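You operate a simulated robot arm through the tools that you are given. There is no shell and no other tool. Be economical: measure what you need, move in short steps, check, and stop when the job is done.

You are at the controls of a simulated robot arm. One attempt, no reset.

JOB
Take the green film sample and leave it on top of the sanding block.

It is judged by the outcome, as a careful person would: the job done as asked, and still so three seconds after it is handed in. It fails if anything else is knocked over, pushed out of place, dropped, spilled or broken.

ROBOT AND FRAMES
A 7-joint arm with a two-finger parallel gripper, fixed in place. Base frame: the origin is at the foot of the arm, x ahead of it, y to its left, z up; the work surface is at about z = 4. Readings come in mm, degrees, newtons and seconds.
With the tool pointing down near the work surface it reaches from about 220 to 580 mm from the base axis. Its first joint turns from -66.0 to 66.0 degrees. Payload 2.5 kg.
The tool frame sits at the grasp point between the pads (the TCP): z along the fingers, y along the line on which they close. The tips reach 23 mm beyond it. The gripper opens to 94 mm. The fingers are 38 mm wide and 10 mm thick; the gripper's body (54 by 96 mm) begins 39 mm behind the TCP.
Orientation is told as [roll, pitch, yaw] about the base's x, y, z axes, in that order, counted from this pose: with the fingers straight down and closing along the base's y, the tool's x points along the base's -x, its y along +y and its z along -z.

CONTROLS
- The arm moves only by the tool arm_command. Its argument "steps" is a list of rows, each an object of numbers (a shift or turn left out is 0, a gripper value left out holds the last): "x", "y", "z": the shift along the base's x, y, z in units of 150 mm (1.0 is 150 mm); "rx", "ry", "rz": the turn, a rotation vector about the base's x, y, z in units of 60 degrees (1.0 is 60 degrees); "claw": the gripper command, from -1 (fully open) to 1 (shut), values between in proportion. In form: [{"x": .., "y": .., "z": .., "rx": .., "ry": .., "rz": .., "claw": ..}, ...]. A call has 1 to 12 rows; each row is the pose to reach, as a shift and turn from the pose commanded when the call began. A call with a number of a shift or a turn outside -1 to 1 is refused whole. A row lasts 0.2 s, in which the tool goes at most 50 mm and 8.6 degrees; a call with a longer step from one row to the next is refused whole, and so is a gripper value outside its range. Where a pose cannot be reached the arm comes as near as it can. A force on the tool above 40 N (or 10 N above the force at the start of the call, whichever is more), or a blocked arm, ends the call early, and 0.2 s more pass. Each finger travels about 108 mm/s and halts on what it meets, pressing with about 29 N; the grip force reading is that of the motor and also rises with nothing between the fingers. The clock runs only during rows and for 0.2 s after the last one: add rows that repeat a pose to give the fingers time. It gives the time, the measured TCP pose, the force on the tool (base axes), the opening and the grip force at its end, in the units of the frame above (readings bear some noise), and new pictures: "pictures" is both (left out), scene, wrist or none.
- Cameras (640 x 400 px; columns grow to the right, rows downward): "scene" is fixed at [111, -400.5, 550.4]; the picture's right is [0.89, -0.46, 0.00], its down [-0.23, -0.45, -0.86] and it looks along [0.40, 0.76, -0.51] (base axes); focal length 365 px, centre (320, 200). "wrist" rides on the gripper at [86, 16, -74] in the tool frame; the picture's right is [-0.18, 0.98, 0.00], its down [-0.58, -0.11, -0.81] and it looks along [-0.79, -0.15, 0.59] (tool axes); focal length 243 px, centre (320, 200). There is no depth. A picture from a camera that has moved, and an enlarged one, comes with that camera's place and axes in the base frame and with its lens.
- enlarge(camera, box): a new picture of the part [left, top, right, bottom] of that camera's present view, enlarged. It takes no simulated time.
- finish_job(): hands the job in; it is judged then, once.

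Go step by step. Nothing tells you positions but the pictures and the camera data: compare them with the known pose of the tool, close in by small moves and look again before you grip or let go. The budget is 90 turns and 170 pictures, counting those below and the enlarged ones. Unless the task says otherwise, let go and move clear before handing in, and close with one line.

The tools are called after ">>>" as name(argument=value, ...) on one line, values as JSON. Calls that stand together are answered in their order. arm_command: Moves the arm, as the interface text tells. Its arguments: {"type":"object","properties":{"steps":{"type":"array","items":{"type":"object","properties":{"x":{"type":"number"},"y":{"type":"number"},"z":{"type":"number"},"rx":{"type":"number"},"ry":{"type":"number"},"rz":{"type":"number"},"claw":{"type":"number"}}}},"pictures":{"type":"string","enum":["both","scene","wrist","none"]}},"required":["steps"]} The other tools are called the same way: enlarge (camera, box) takes an enlarged picture of a part of a camera's view; finish_job () hands the job in.

At the start:

```text
time: 0.0
tcp_pos: [382.1, 98.6, 255.2]
tcp_rot: [0.1, 0.0, 0.0]
ft_force: [0.4, -1.0, 0.8]
gripper_width: 94.0
finger_force: 0.0
```

scene: 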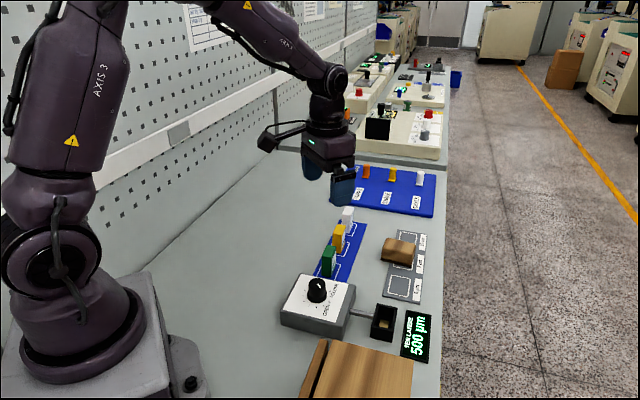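
wrist: 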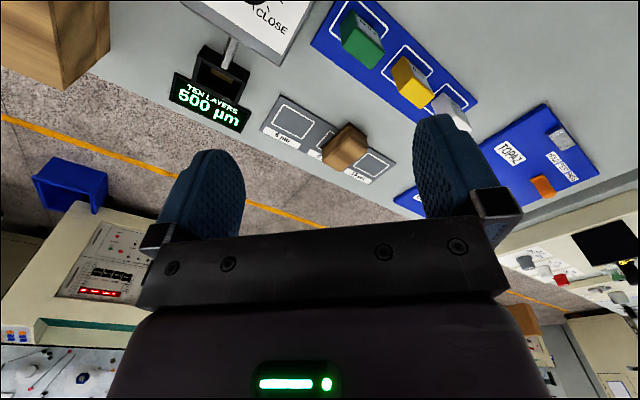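

I see a blue rack with green, yellow and white samples, and a brown block (likely the sanding block) on a gray tray. I'll enlarge both views to identify them.

>>> enlarge(camera="scene", box=[270, 190, 450, 310])

>>> enlarge(camera="wrist", box=[240, 0, 500, 200])

>>> enlarge(camera="scene", box=[270, 260, 450, 400])

```text
3.33 times, centred on (360, 250) of scene
camera zoom: at [111.0, -400.5, 550.4], right [0.89, -0.46, 0.0], down [-0.23, -0.45, -0.86], along [0.4, 0.76, -0.51], focal length 1215 px, centre (187, 33)
```

zoom: 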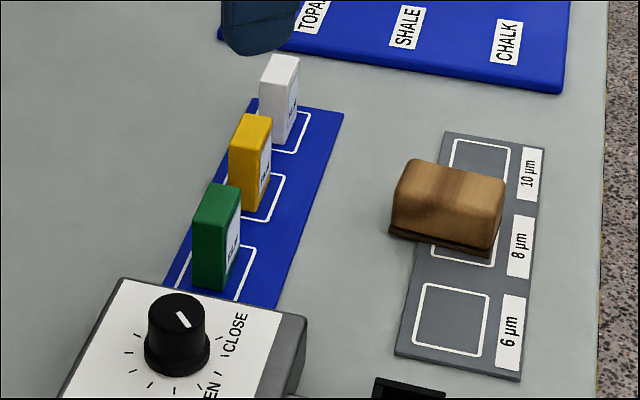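

```text
2.00 times, centred on (370, 100) of wrist
camera zoom: at [297.2, 114.9, 331.5], right [0.18, 0.98, 0.0], down [0.58, -0.11, 0.81], along [0.79, -0.15, -0.59], focal length 485 px, centre (220, 400)
```

zoom: 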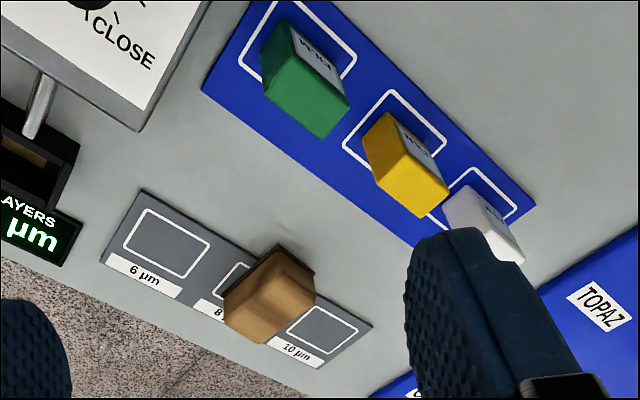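

```text
2.86 times, centred on (360, 330) of scene
camera zoom: at [111.0, -400.5, 550.4], right [0.89, -0.46, 0.0], down [-0.23, -0.45, -0.86], along [0.4, 0.76, -0.51], focal length 1042 px, centre (206, -171)
```

zoom: 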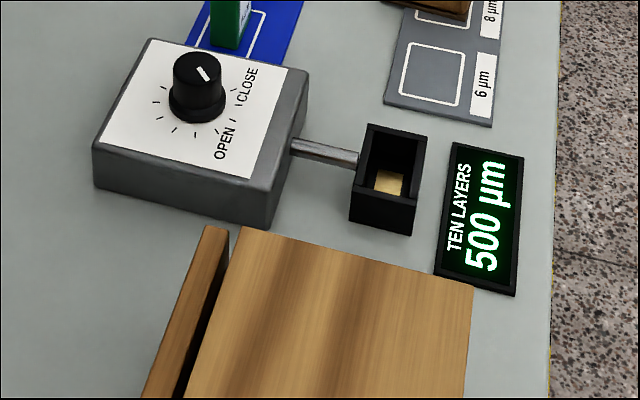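

The green sample appears to be about 43×20×53 mm at (409, 133), with its long side about 46° from x. The sanding block's top is near (572, 98) at z≈41. I'll move above the sample with the gripper yawed by 46°.

>>> arm_command(steps=[{"x": 0.03, "y": 0.04, "z": -0.1, "rz": 0.128}, {"x": 0.06, "y": 0.08, "z": -0.2, "rz": 0.256}, {"x": 0.09, "y": 0.12, "z": -0.3, "rz": 0.384}, {"x": 0.12, "y": 0.16, "z": -0.4, "rz": 0.512}, {"x": 0.15, "y": 0.2, "z": -0.5, "rz": 0.64}, {"x": 0.18, "y": 0.229, "z": -0.6, "rz": 0.767}, {"x": 0.18, "y": 0.229, "z": -0.7, "rz": 0.767}, {"x": 0.18, "y": 0.229, "z": -0.7, "rz": 0.767}])

```text
time: 1.8
tcp_pos: [410.0, 132.4, 152.7]
tcp_rot: [-0.1, 0.1, 46.0]
ft_force: [0.0, -0.1, 0.4]
gripper_width: 94.1
finger_force: 0.0
camera wrist: at [339.5, 81.7, 227.1], right [-0.58, 0.81, 0.0], down [0.48, 0.34, 0.81], along [0.66, 0.47, -0.59], focal length 243 px, centre (320, 200)
```

scene: 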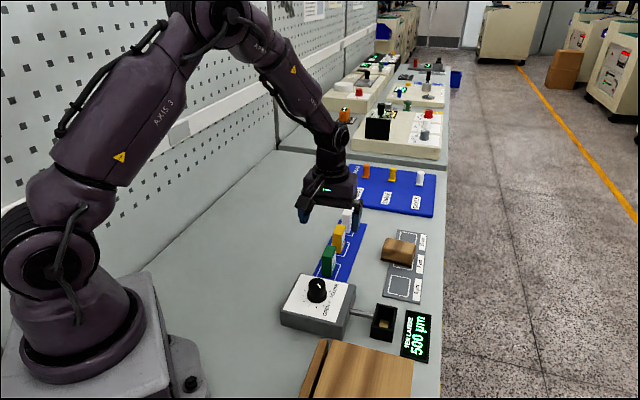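
wrist: 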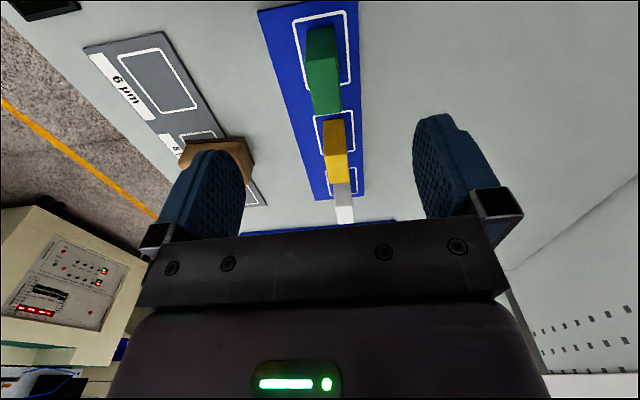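

The gripper is above the row and aligned with it. I'll enlarge the wrist view to check the green sample's position from a second viewpoint.

>>> enlarge(camera="wrist", box=[250, 0, 410, 100])

>>> enlarge(camera="wrist", box=[150, 110, 310, 210])

```text
4.00 times, centred on (330, 50) of wrist
camera zoom: at [339.5, 81.7, 227.1], right [-0.58, 0.81, 0.0], down [0.48, 0.34, 0.81], along [0.66, 0.47, -0.59], focal length 970 px, centre (280, 800)
```

zoom: 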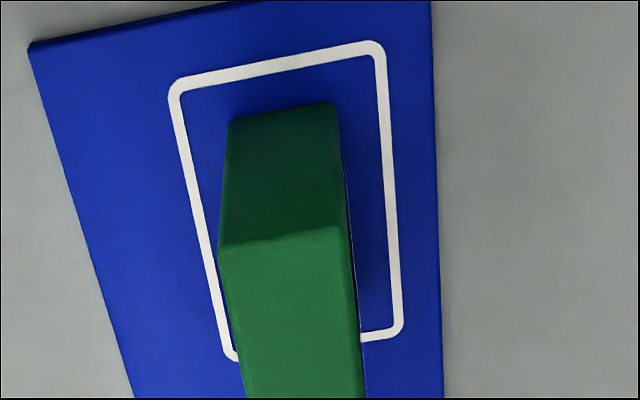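

```text
4.00 times, centred on (230, 160) of wrist
camera zoom: at [339.5, 81.7, 227.1], right [-0.58, 0.81, 0.0], down [0.48, 0.34, 0.81], along [0.66, 0.47, -0.59], focal length 970 px, centre (680, 360)
```

zoom: 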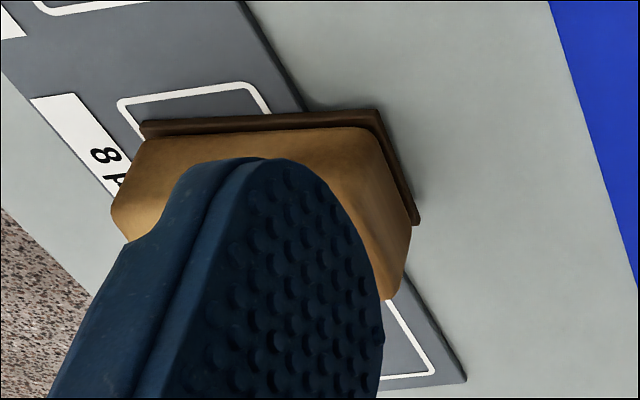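

Both views agree across the grip line, and the centre is about (413, 137). I'll descend most of the way with a partly closed gripper and look.

>>> arm_command(steps=[{"x": 0.023, "y": 0.027, "claw": -0.3}, {"x": 0.023, "y": 0.027, "z": -0.1, "claw": -0.3}, {"x": 0.023, "y": 0.027, "z": -0.25, "claw": -0.3}, {"x": 0.023, "y": 0.027, "z": -0.4, "claw": -0.3}, {"x": 0.023, "y": 0.027, "z": -0.4, "claw": -0.3}])

```text
time: 3.0
tcp_pos: [413.5, 135.3, 90.7]
tcp_rot: [0.0, 0.0, 46.1]
ft_force: [0.5, -0.6, -1.0]
gripper_width: 60.9
finger_force: 0.1
camera wrist: at [342.6, 85.5, 166.2], right [-0.58, 0.81, 0.0], down [0.48, 0.34, 0.81], along [0.66, 0.47, -0.59], focal length 243 px, centre (320, 200)
```

scene: 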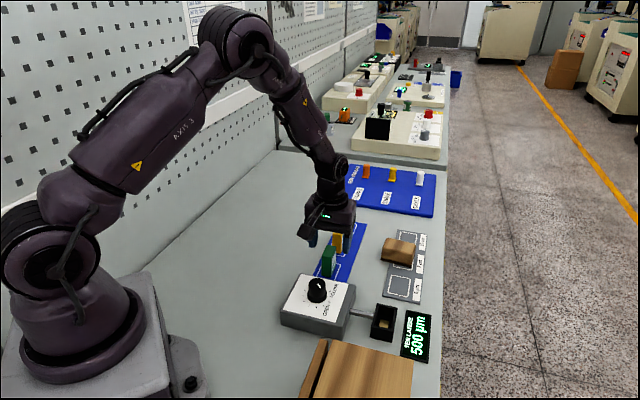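
wrist: 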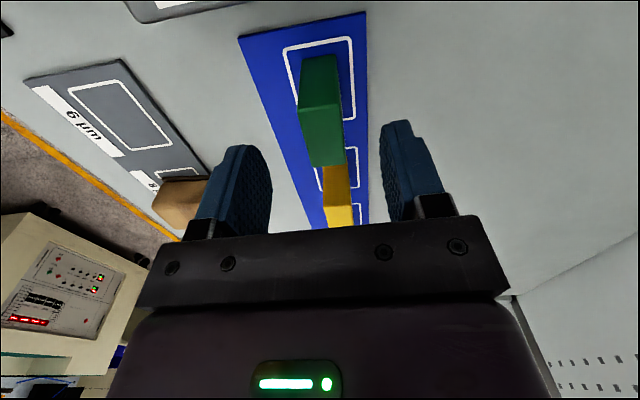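

The sample's top is centred at the projected tool point in the wrist view. I'll descend to z≈46 and check before closing.

>>> arm_command(steps=[{"z": -0.1, "claw": -0.3}, {"z": -0.2, "claw": -0.3}, {"z": -0.295, "claw": -0.3}, {"z": -0.295, "claw": -0.3}])

```text
time: 4.0
tcp_pos: [413.6, 135.4, 45.5]
tcp_rot: [0.0, -0.1, 46.1]
ft_force: [0.5, 1.3, 0.5]
gripper_width: 61.0
finger_force: 0.1
camera wrist: at [343.1, 85.5, 122.0], right [-0.58, 0.81, 0.0], down [0.48, 0.34, 0.81], along [0.66, 0.47, -0.59], focal length 243 px, centre (320, 200)
```

scene: 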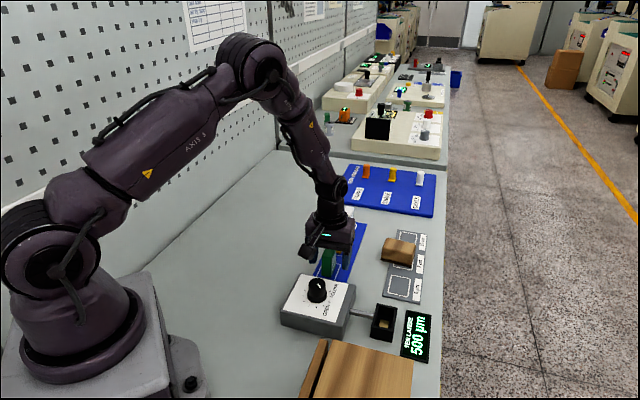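
wrist: 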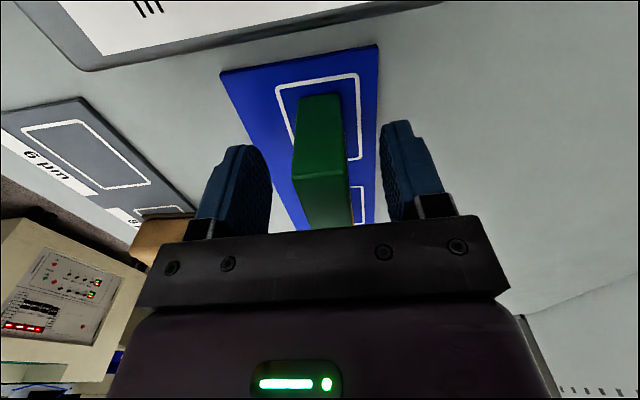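

The sample sits between the fingers with nothing else close. I'll close, then lift slightly.

>>> arm_command(steps=[{"claw": 0.2}, {"claw": 0.6}, {"claw": 1}, {"claw": 1}, {"claw": 1}, {"claw": 1}])

>>> arm_command(steps=[{"z": 0.05, "claw": 1}, {"z": 0.15, "claw": 1}, {"z": 0.3, "claw": 1}, {"z": 0.5, "claw": 1}, {"z": 0.6, "claw": 1}, {"z": 0.6, "claw": 1}])

```text
time: 5.4
tcp_pos: [414.5, 135.0, 47.1]
tcp_rot: [0.0, -0.1, 46.1]
ft_force: [-0.1, 0.4, -0.8]
gripper_width: 21.1
finger_force: 29.1
camera wrist: at [343.0, 85.5, 122.3], right [-0.58, 0.81, 0.0], down [0.48, 0.34, 0.81], along [0.66, 0.47, -0.59], focal length 243 px, centre (320, 200)
```

scene: 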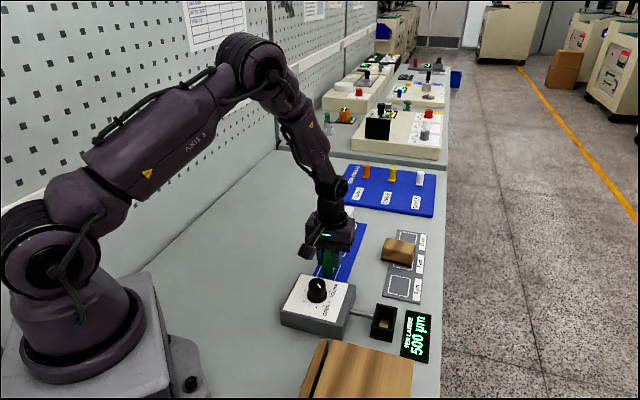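
wrist: 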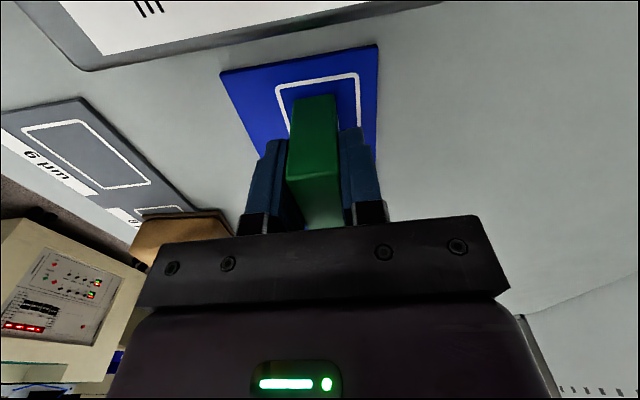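

```text
time: 6.8
tcp_pos: [413.7, 135.4, 137.0]
tcp_rot: [0.1, -0.1, 46.1]
ft_force: [0.3, 0.5, -0.3]
gripper_width: 21.4
finger_force: 29.0
camera wrist: at [342.5, 86.1, 212.6], right [-0.58, 0.81, 0.0], down [0.48, 0.34, 0.81], along [0.66, 0.47, -0.59], focal length 243 px, centre (320, 200)
```

scene: 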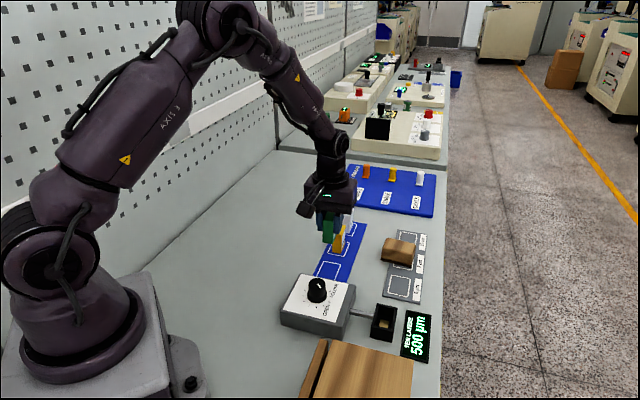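
wrist: 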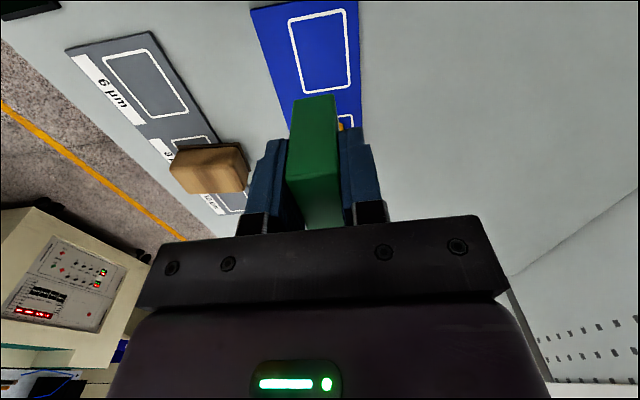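

The sample is held and lifted. Now I'll measure the sanding block from here.

>>> enlarge(camera="wrist", box=[130, 120, 290, 220])

>>> enlarge(camera="scene", box=[365, 220, 445, 270])

```text
4.00 times, centred on (210, 170) of wrist
camera zoom: at [342.5, 86.1, 212.6], right [-0.58, 0.81, 0.0], down [0.48, 0.34, 0.81], along [0.66, 0.47, -0.59], focal length 970 px, centre (760, 320)
```

zoom: 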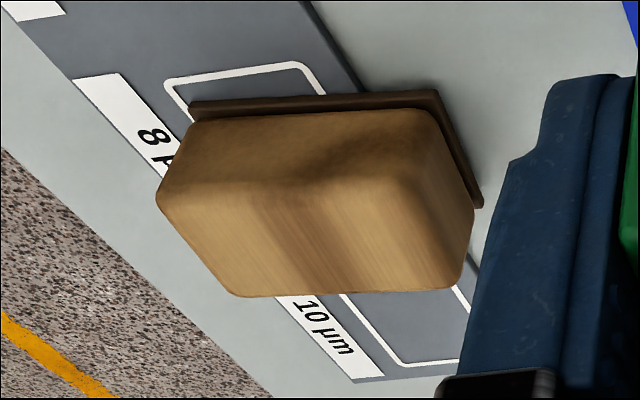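

```text
8.00 times, centred on (405, 245) of scene
camera zoom: at [111.0, -400.5, 550.4], right [0.89, -0.46, 0.0], down [-0.23, -0.45, -0.86], along [0.4, 0.76, -0.51], focal length 2917 px, centre (-360, -160)
```

zoom: 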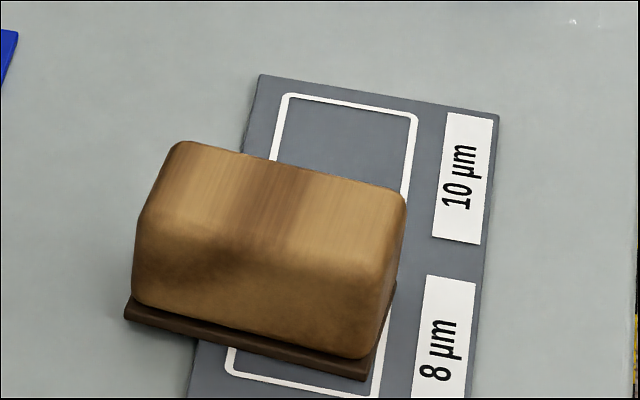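

The sanding block's centre is about (575, 104), its top is at z≈40, and its long axis is at about 130°. I'll carry the sample over while turning the gripper to about -50° yaw so the long axes match.

>>> arm_command(pictures="none", steps=[{"x": 0.07, "y": -0.01, "rz": -0.13, "claw": 1}, {"x": 0.14, "y": -0.03, "rz": -0.26, "claw": 1}, {"x": 0.21, "y": -0.04, "rz": -0.39, "claw": 1}, {"x": 0.28, "y": -0.05, "rz": -0.52, "claw": 1}, {"x": 0.35, "y": -0.07, "rz": -0.65, "claw": 1}, {"x": 0.42, "y": -0.08, "rz": -0.78, "claw": 1}, {"x": 0.46, "y": -0.09, "rz": -0.9, "claw": 1}, {"x": 0.46, "y": -0.09, "rz": -0.9, "claw": 1}])

>>> arm_command(steps=[{"x": 0.1, "y": -0.02, "rz": -0.13, "claw": 1}, {"x": 0.2, "y": -0.04, "rz": -0.26, "claw": 1}, {"x": 0.3, "y": -0.06, "rz": -0.39, "claw": 1}, {"x": 0.4, "y": -0.08, "rz": -0.52, "claw": 1}, {"x": 0.5, "y": -0.1, "rz": -0.65, "claw": 1}, {"x": 0.54, "y": -0.12, "rz": -0.7, "claw": 1}, {"x": 0.54, "y": -0.12, "rz": -0.7, "claw": 1}])

```text
time: 8.6
tcp_pos: [483.9, 122.4, 138.1]
tcp_rot: [0.0, 0.0, -8.0]
ft_force: [0.0, 0.5, -1.6]
gripper_width: 21.3
finger_force: 29.1
```

```text
time: 10.2
tcp_pos: [564.8, 104.6, 136.3]
tcp_rot: [0.0, 0.0, -50.0]
ft_force: [0.4, -0.3, 0.4]
gripper_width: 21.2
finger_force: 29.2
camera wrist: at [521.1, 182.2, 212.0], right [0.87, 0.49, 0.0], down [0.29, -0.52, 0.81], along [0.4, -0.7, -0.59], focal length 243 px, centre (320, 200)
```

scene: 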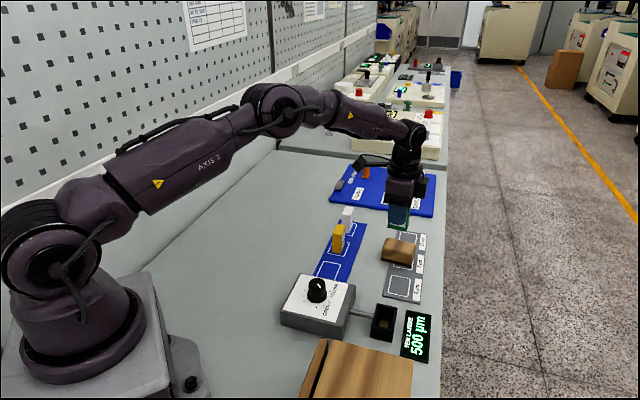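
wrist: 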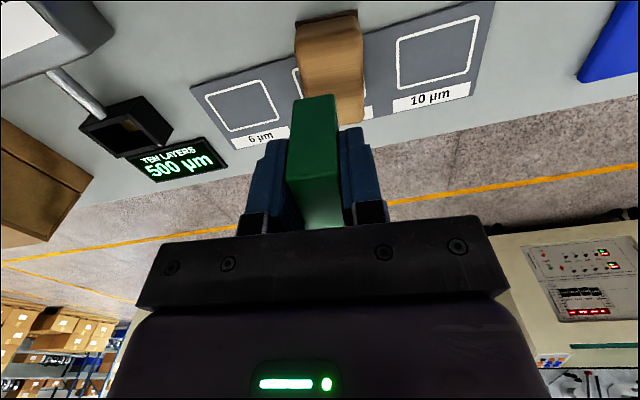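

The sample is near the block, roughly 10 mm short in x. I'll enlarge to refine the block's centre from here.

>>> enlarge(camera="wrist", box=[250, 0, 410, 130])

```text
3.08 times, centred on (330, 65) of wrist
camera zoom: at [521.1, 182.2, 212.0], right [0.87, 0.49, 0.0], down [0.29, -0.52, 0.81], along [0.4, -0.7, -0.59], focal length 746 px, centre (289, 615)
```

zoom: 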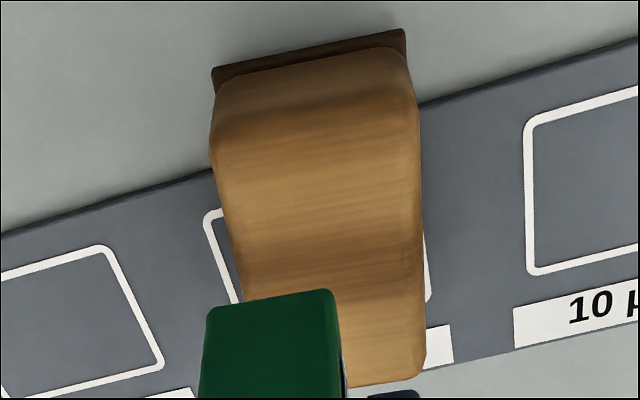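

The block centre is confirmed near (576, 105), so I'll shift +11 mm in x and +2 mm in y and go partway down. Then I'll check how far the arm actually reached.

>>> arm_command(steps=[{"x": 0.071, "y": 0.014, "claw": 1}, {"x": 0.071, "y": 0.014, "z": -0.1, "claw": 1}, {"x": 0.071, "y": 0.014, "z": -0.2, "claw": 1}, {"x": 0.071, "y": 0.014, "z": -0.28, "claw": 1}, {"x": 0.071, "y": 0.014, "z": -0.28, "claw": 1}])

```text
time: 11.4
tcp_pos: [574.2, 107.5, 95.4]
tcp_rot: [0.0, 0.0, -50.0]
ft_force: [-0.7, -0.4, -0.5]
gripper_width: 21.4
finger_force: 29.5
camera wrist: at [531.1, 184.4, 169.9], right [0.87, 0.49, 0.0], down [0.29, -0.52, 0.81], along [0.4, -0.7, -0.59], focal length 243 px, centre (320, 200)
```

scene: 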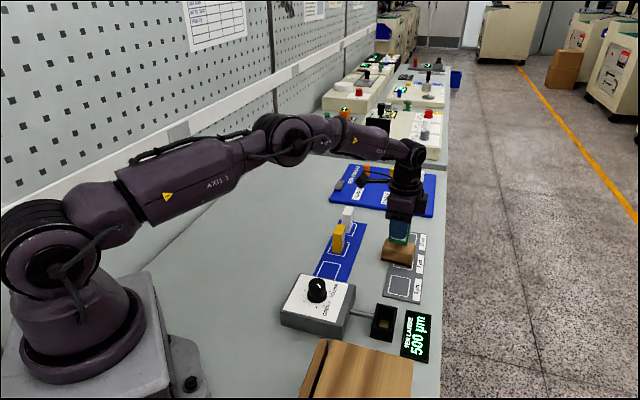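
wrist: 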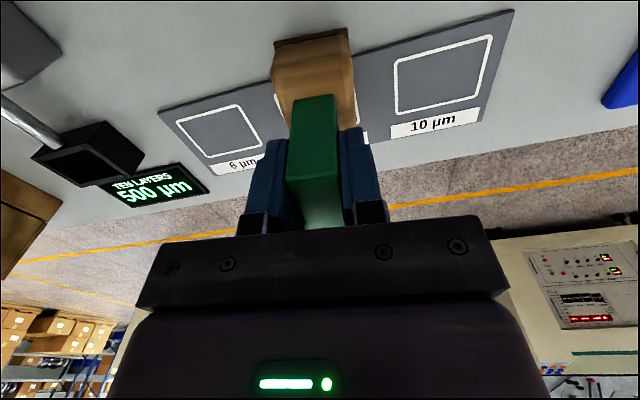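

The arm reaches the spot and the sample is centred. I'll lower 9 mm more and look closely.

>>> arm_command(steps=[{"z": -0.03, "claw": 1}, {"z": -0.06, "claw": 1}, {"z": -0.06, "claw": 1}], pictures="none")

>>> enlarge(camera="wrist", box=[240, 30, 400, 190])

>>> enlarge(camera="scene", box=[360, 200, 440, 280])

```text
time: 12.2
tcp_pos: [573.5, 106.2, 85.5]
tcp_rot: [0.0, 0.0, -50.0]
ft_force: [0.0, 0.0, -0.5]
gripper_width: 21.5
finger_force: 28.9
```

```text
2.50 times, centred on (320, 110) of wrist
camera zoom: at [531.3, 184.4, 161.1], right [0.87, 0.49, 0.0], down [0.29, -0.52, 0.81], along [0.4, -0.7, -0.59], focal length 606 px, centre (320, 425)
```

zoom: 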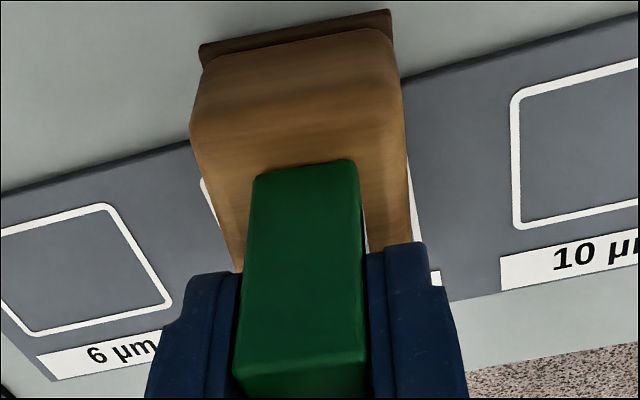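

```text
5.00 times, centred on (400, 240) of scene
camera zoom: at [111.0, -400.5, 550.4], right [0.89, -0.46, 0.0], down [-0.23, -0.45, -0.86], along [0.4, 0.76, -0.51], focal length 1823 px, centre (-80, 0)
```

zoom: 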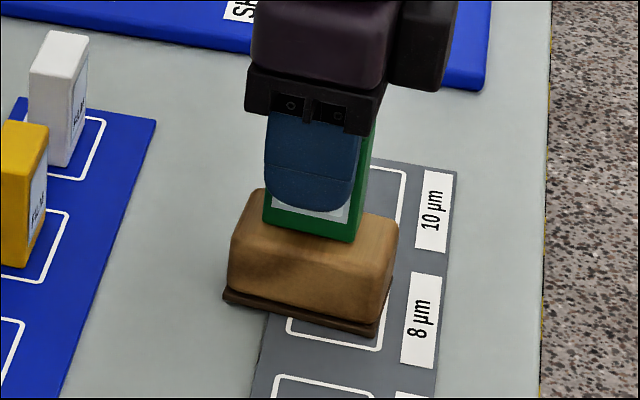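

The sample is well centred, a few millimetres above the block. I'll lower it in small steps and watch the force.

>>> arm_command(steps=[{"z": -0.01, "claw": 1}, {"z": -0.02, "claw": 1}, {"z": -0.02, "claw": 1}], pictures="none")

>>> arm_command(steps=[{"z": -0.007, "claw": 1}, {"z": -0.007, "claw": 1}], pictures="none")

>>> enlarge(camera="scene", box=[370, 220, 430, 270])

```text
time: 13.0
tcp_pos: [576.2, 106.7, 85.5]
tcp_rot: [0.1, -0.1, -50.0]
ft_force: [-2.3, -0.2, 12.6]
gripper_width: 21.4
finger_force: 29.2
```

```text
time: 13.6
tcp_pos: [575.7, 108.2, 83.7]
tcp_rot: [0.3, -0.1, -49.9]
ft_force: [-3.9, 0.0, 24.9]
gripper_width: 20.9
finger_force: 29.3
```

```text
8.00 times, centred on (400, 245) of scene
camera zoom: at [110.9, -400.6, 550.5], right [0.89, -0.46, 0.0], down [-0.23, -0.45, -0.86], along [0.4, 0.76, -0.51], focal length 2917 px, centre (-320, -160)
```

zoom: 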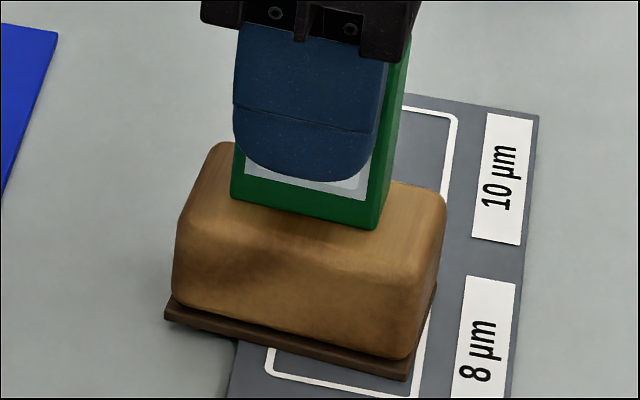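

The sample is resting on the block with slight over-pressing. I'll back off 2 mm to relax the force and check centring from the wrist before letting go.

>>> arm_command(steps=[{"z": 0.007, "claw": 1}, {"z": 0.012, "claw": 1}, {"z": 0.012, "claw": 1}], pictures="none")

>>> enlarge(camera="wrist", box=[240, 30, 400, 150])

```text
time: 14.4
tcp_pos: [575.6, 107.4, 84.3]
tcp_rot: [0.2, 0.0, -50.0]
ft_force: [4.9, 1.7, 15.5]
gripper_width: 21.3
finger_force: 29.3
```

```text
3.33 times, centred on (320, 90) of wrist
camera zoom: at [531.7, 184.4, 159.7], right [0.87, 0.49, 0.0], down [0.29, -0.52, 0.81], along [0.4, -0.7, -0.59], focal length 809 px, centre (320, 567)
```

zoom: 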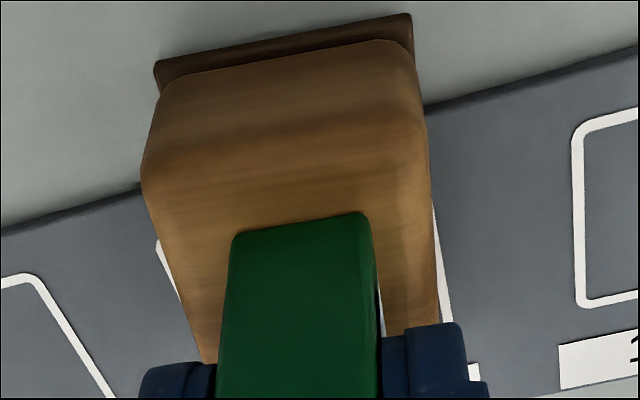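

The sample is centred within about 1 mm across the block. I'll relieve the remaining pressure and check.

>>> arm_command(steps=[{"z": 0.005, "claw": 1}, {"z": 0.009, "claw": 1}, {"z": 0.009, "claw": 1}], pictures="none")

```text
time: 15.2
tcp_pos: [573.8, 106.0, 85.6]
tcp_rot: [-0.1, 0.0, -50.0]
ft_force: [2.5, 0.1, 8.4]
gripper_width: 21.4
finger_force: 29.0
```

There's only a light contact load left, so I'll open the fingers gradually.

>>> arm_command(steps=[{"z": 0.003, "claw": 0.5}, {"z": 0.003, "claw": 0.3}, {"z": 0.003, "claw": 0.0}, {"z": 0.003, "claw": -0.2}, {"z": 0.003, "claw": -0.2}])

```text
time: 16.4
tcp_pos: [575.3, 108.9, 85.9]
tcp_rot: [0.0, 0.0, -49.9]
ft_force: [0.0, -0.2, -0.6]
gripper_width: 56.2
finger_force: 0.0
camera wrist: at [531.3, 184.5, 161.0], right [0.87, 0.49, 0.0], down [0.29, -0.52, 0.81], along [0.4, -0.7, -0.59], focal length 243 px, centre (320, 200)
```

scene: 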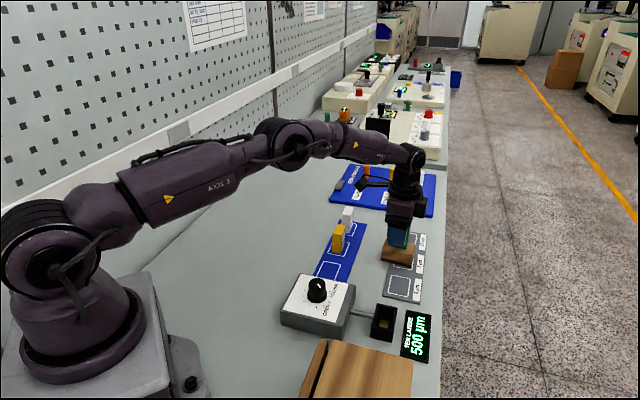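
wrist: 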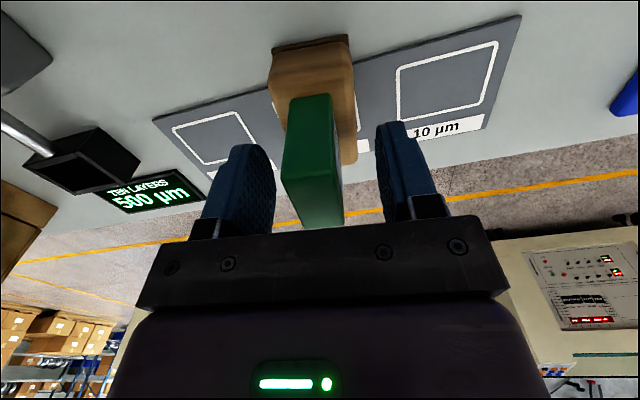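

The sample is released and standing upright. I'll rise straight up and clear.

>>> arm_command(steps=[{"z": 0.05, "claw": -0.2}, {"z": 0.15, "claw": -0.2}, {"z": 0.3, "claw": -0.2}, {"z": 0.5, "claw": -0.2}, {"z": 0.7, "claw": -0.2}, {"x": -0.3, "z": 0.8, "claw": -0.2}, {"x": -0.6, "z": 0.8, "claw": -0.2}, {"x": -0.6, "z": 0.8, "claw": -0.2}])

>>> enlarge(camera="scene", box=[360, 190, 450, 280])

```text
time: 18.2
tcp_pos: [483.3, 106.4, 206.2]
tcp_rot: [-0.1, -0.1, -50.0]
ft_force: [-0.1, 0.1, 0.0]
gripper_width: 56.4
finger_force: 0.0
camera wrist: at [440.1, 184.1, 281.5], right [0.87, 0.49, 0.0], down [0.29, -0.52, 0.81], along [0.4, -0.7, -0.59], focal length 243 px, centre (320, 200)
```

scene: 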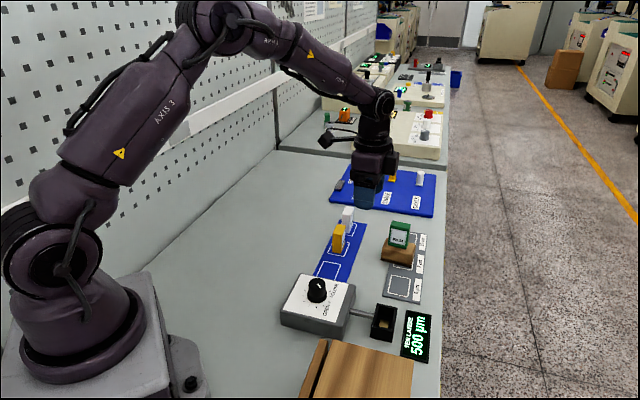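
wrist: 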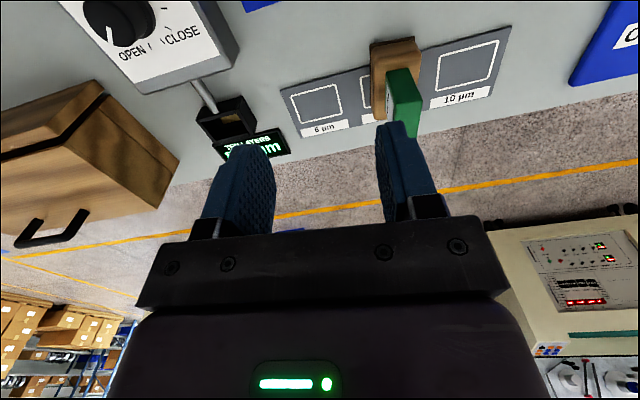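

```text
4.44 times, centred on (405, 235) of scene
camera zoom: at [111.0, -400.5, 550.4], right [0.89, -0.46, 0.0], down [-0.23, -0.45, -0.86], along [0.4, 0.76, -0.51], focal length 1620 px, centre (-58, 44)
```

zoom: 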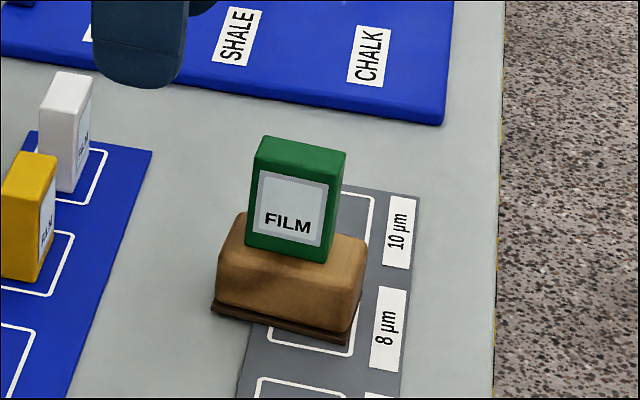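

The green sample stands upright and steady on the sanding block, nothing else has moved, and the arm is clear. I'll hand it in.

>>> finish_job()

```text
The job is handed in.
```

The green film sample is standing on top of the sanding block, with the gripper released and clear.
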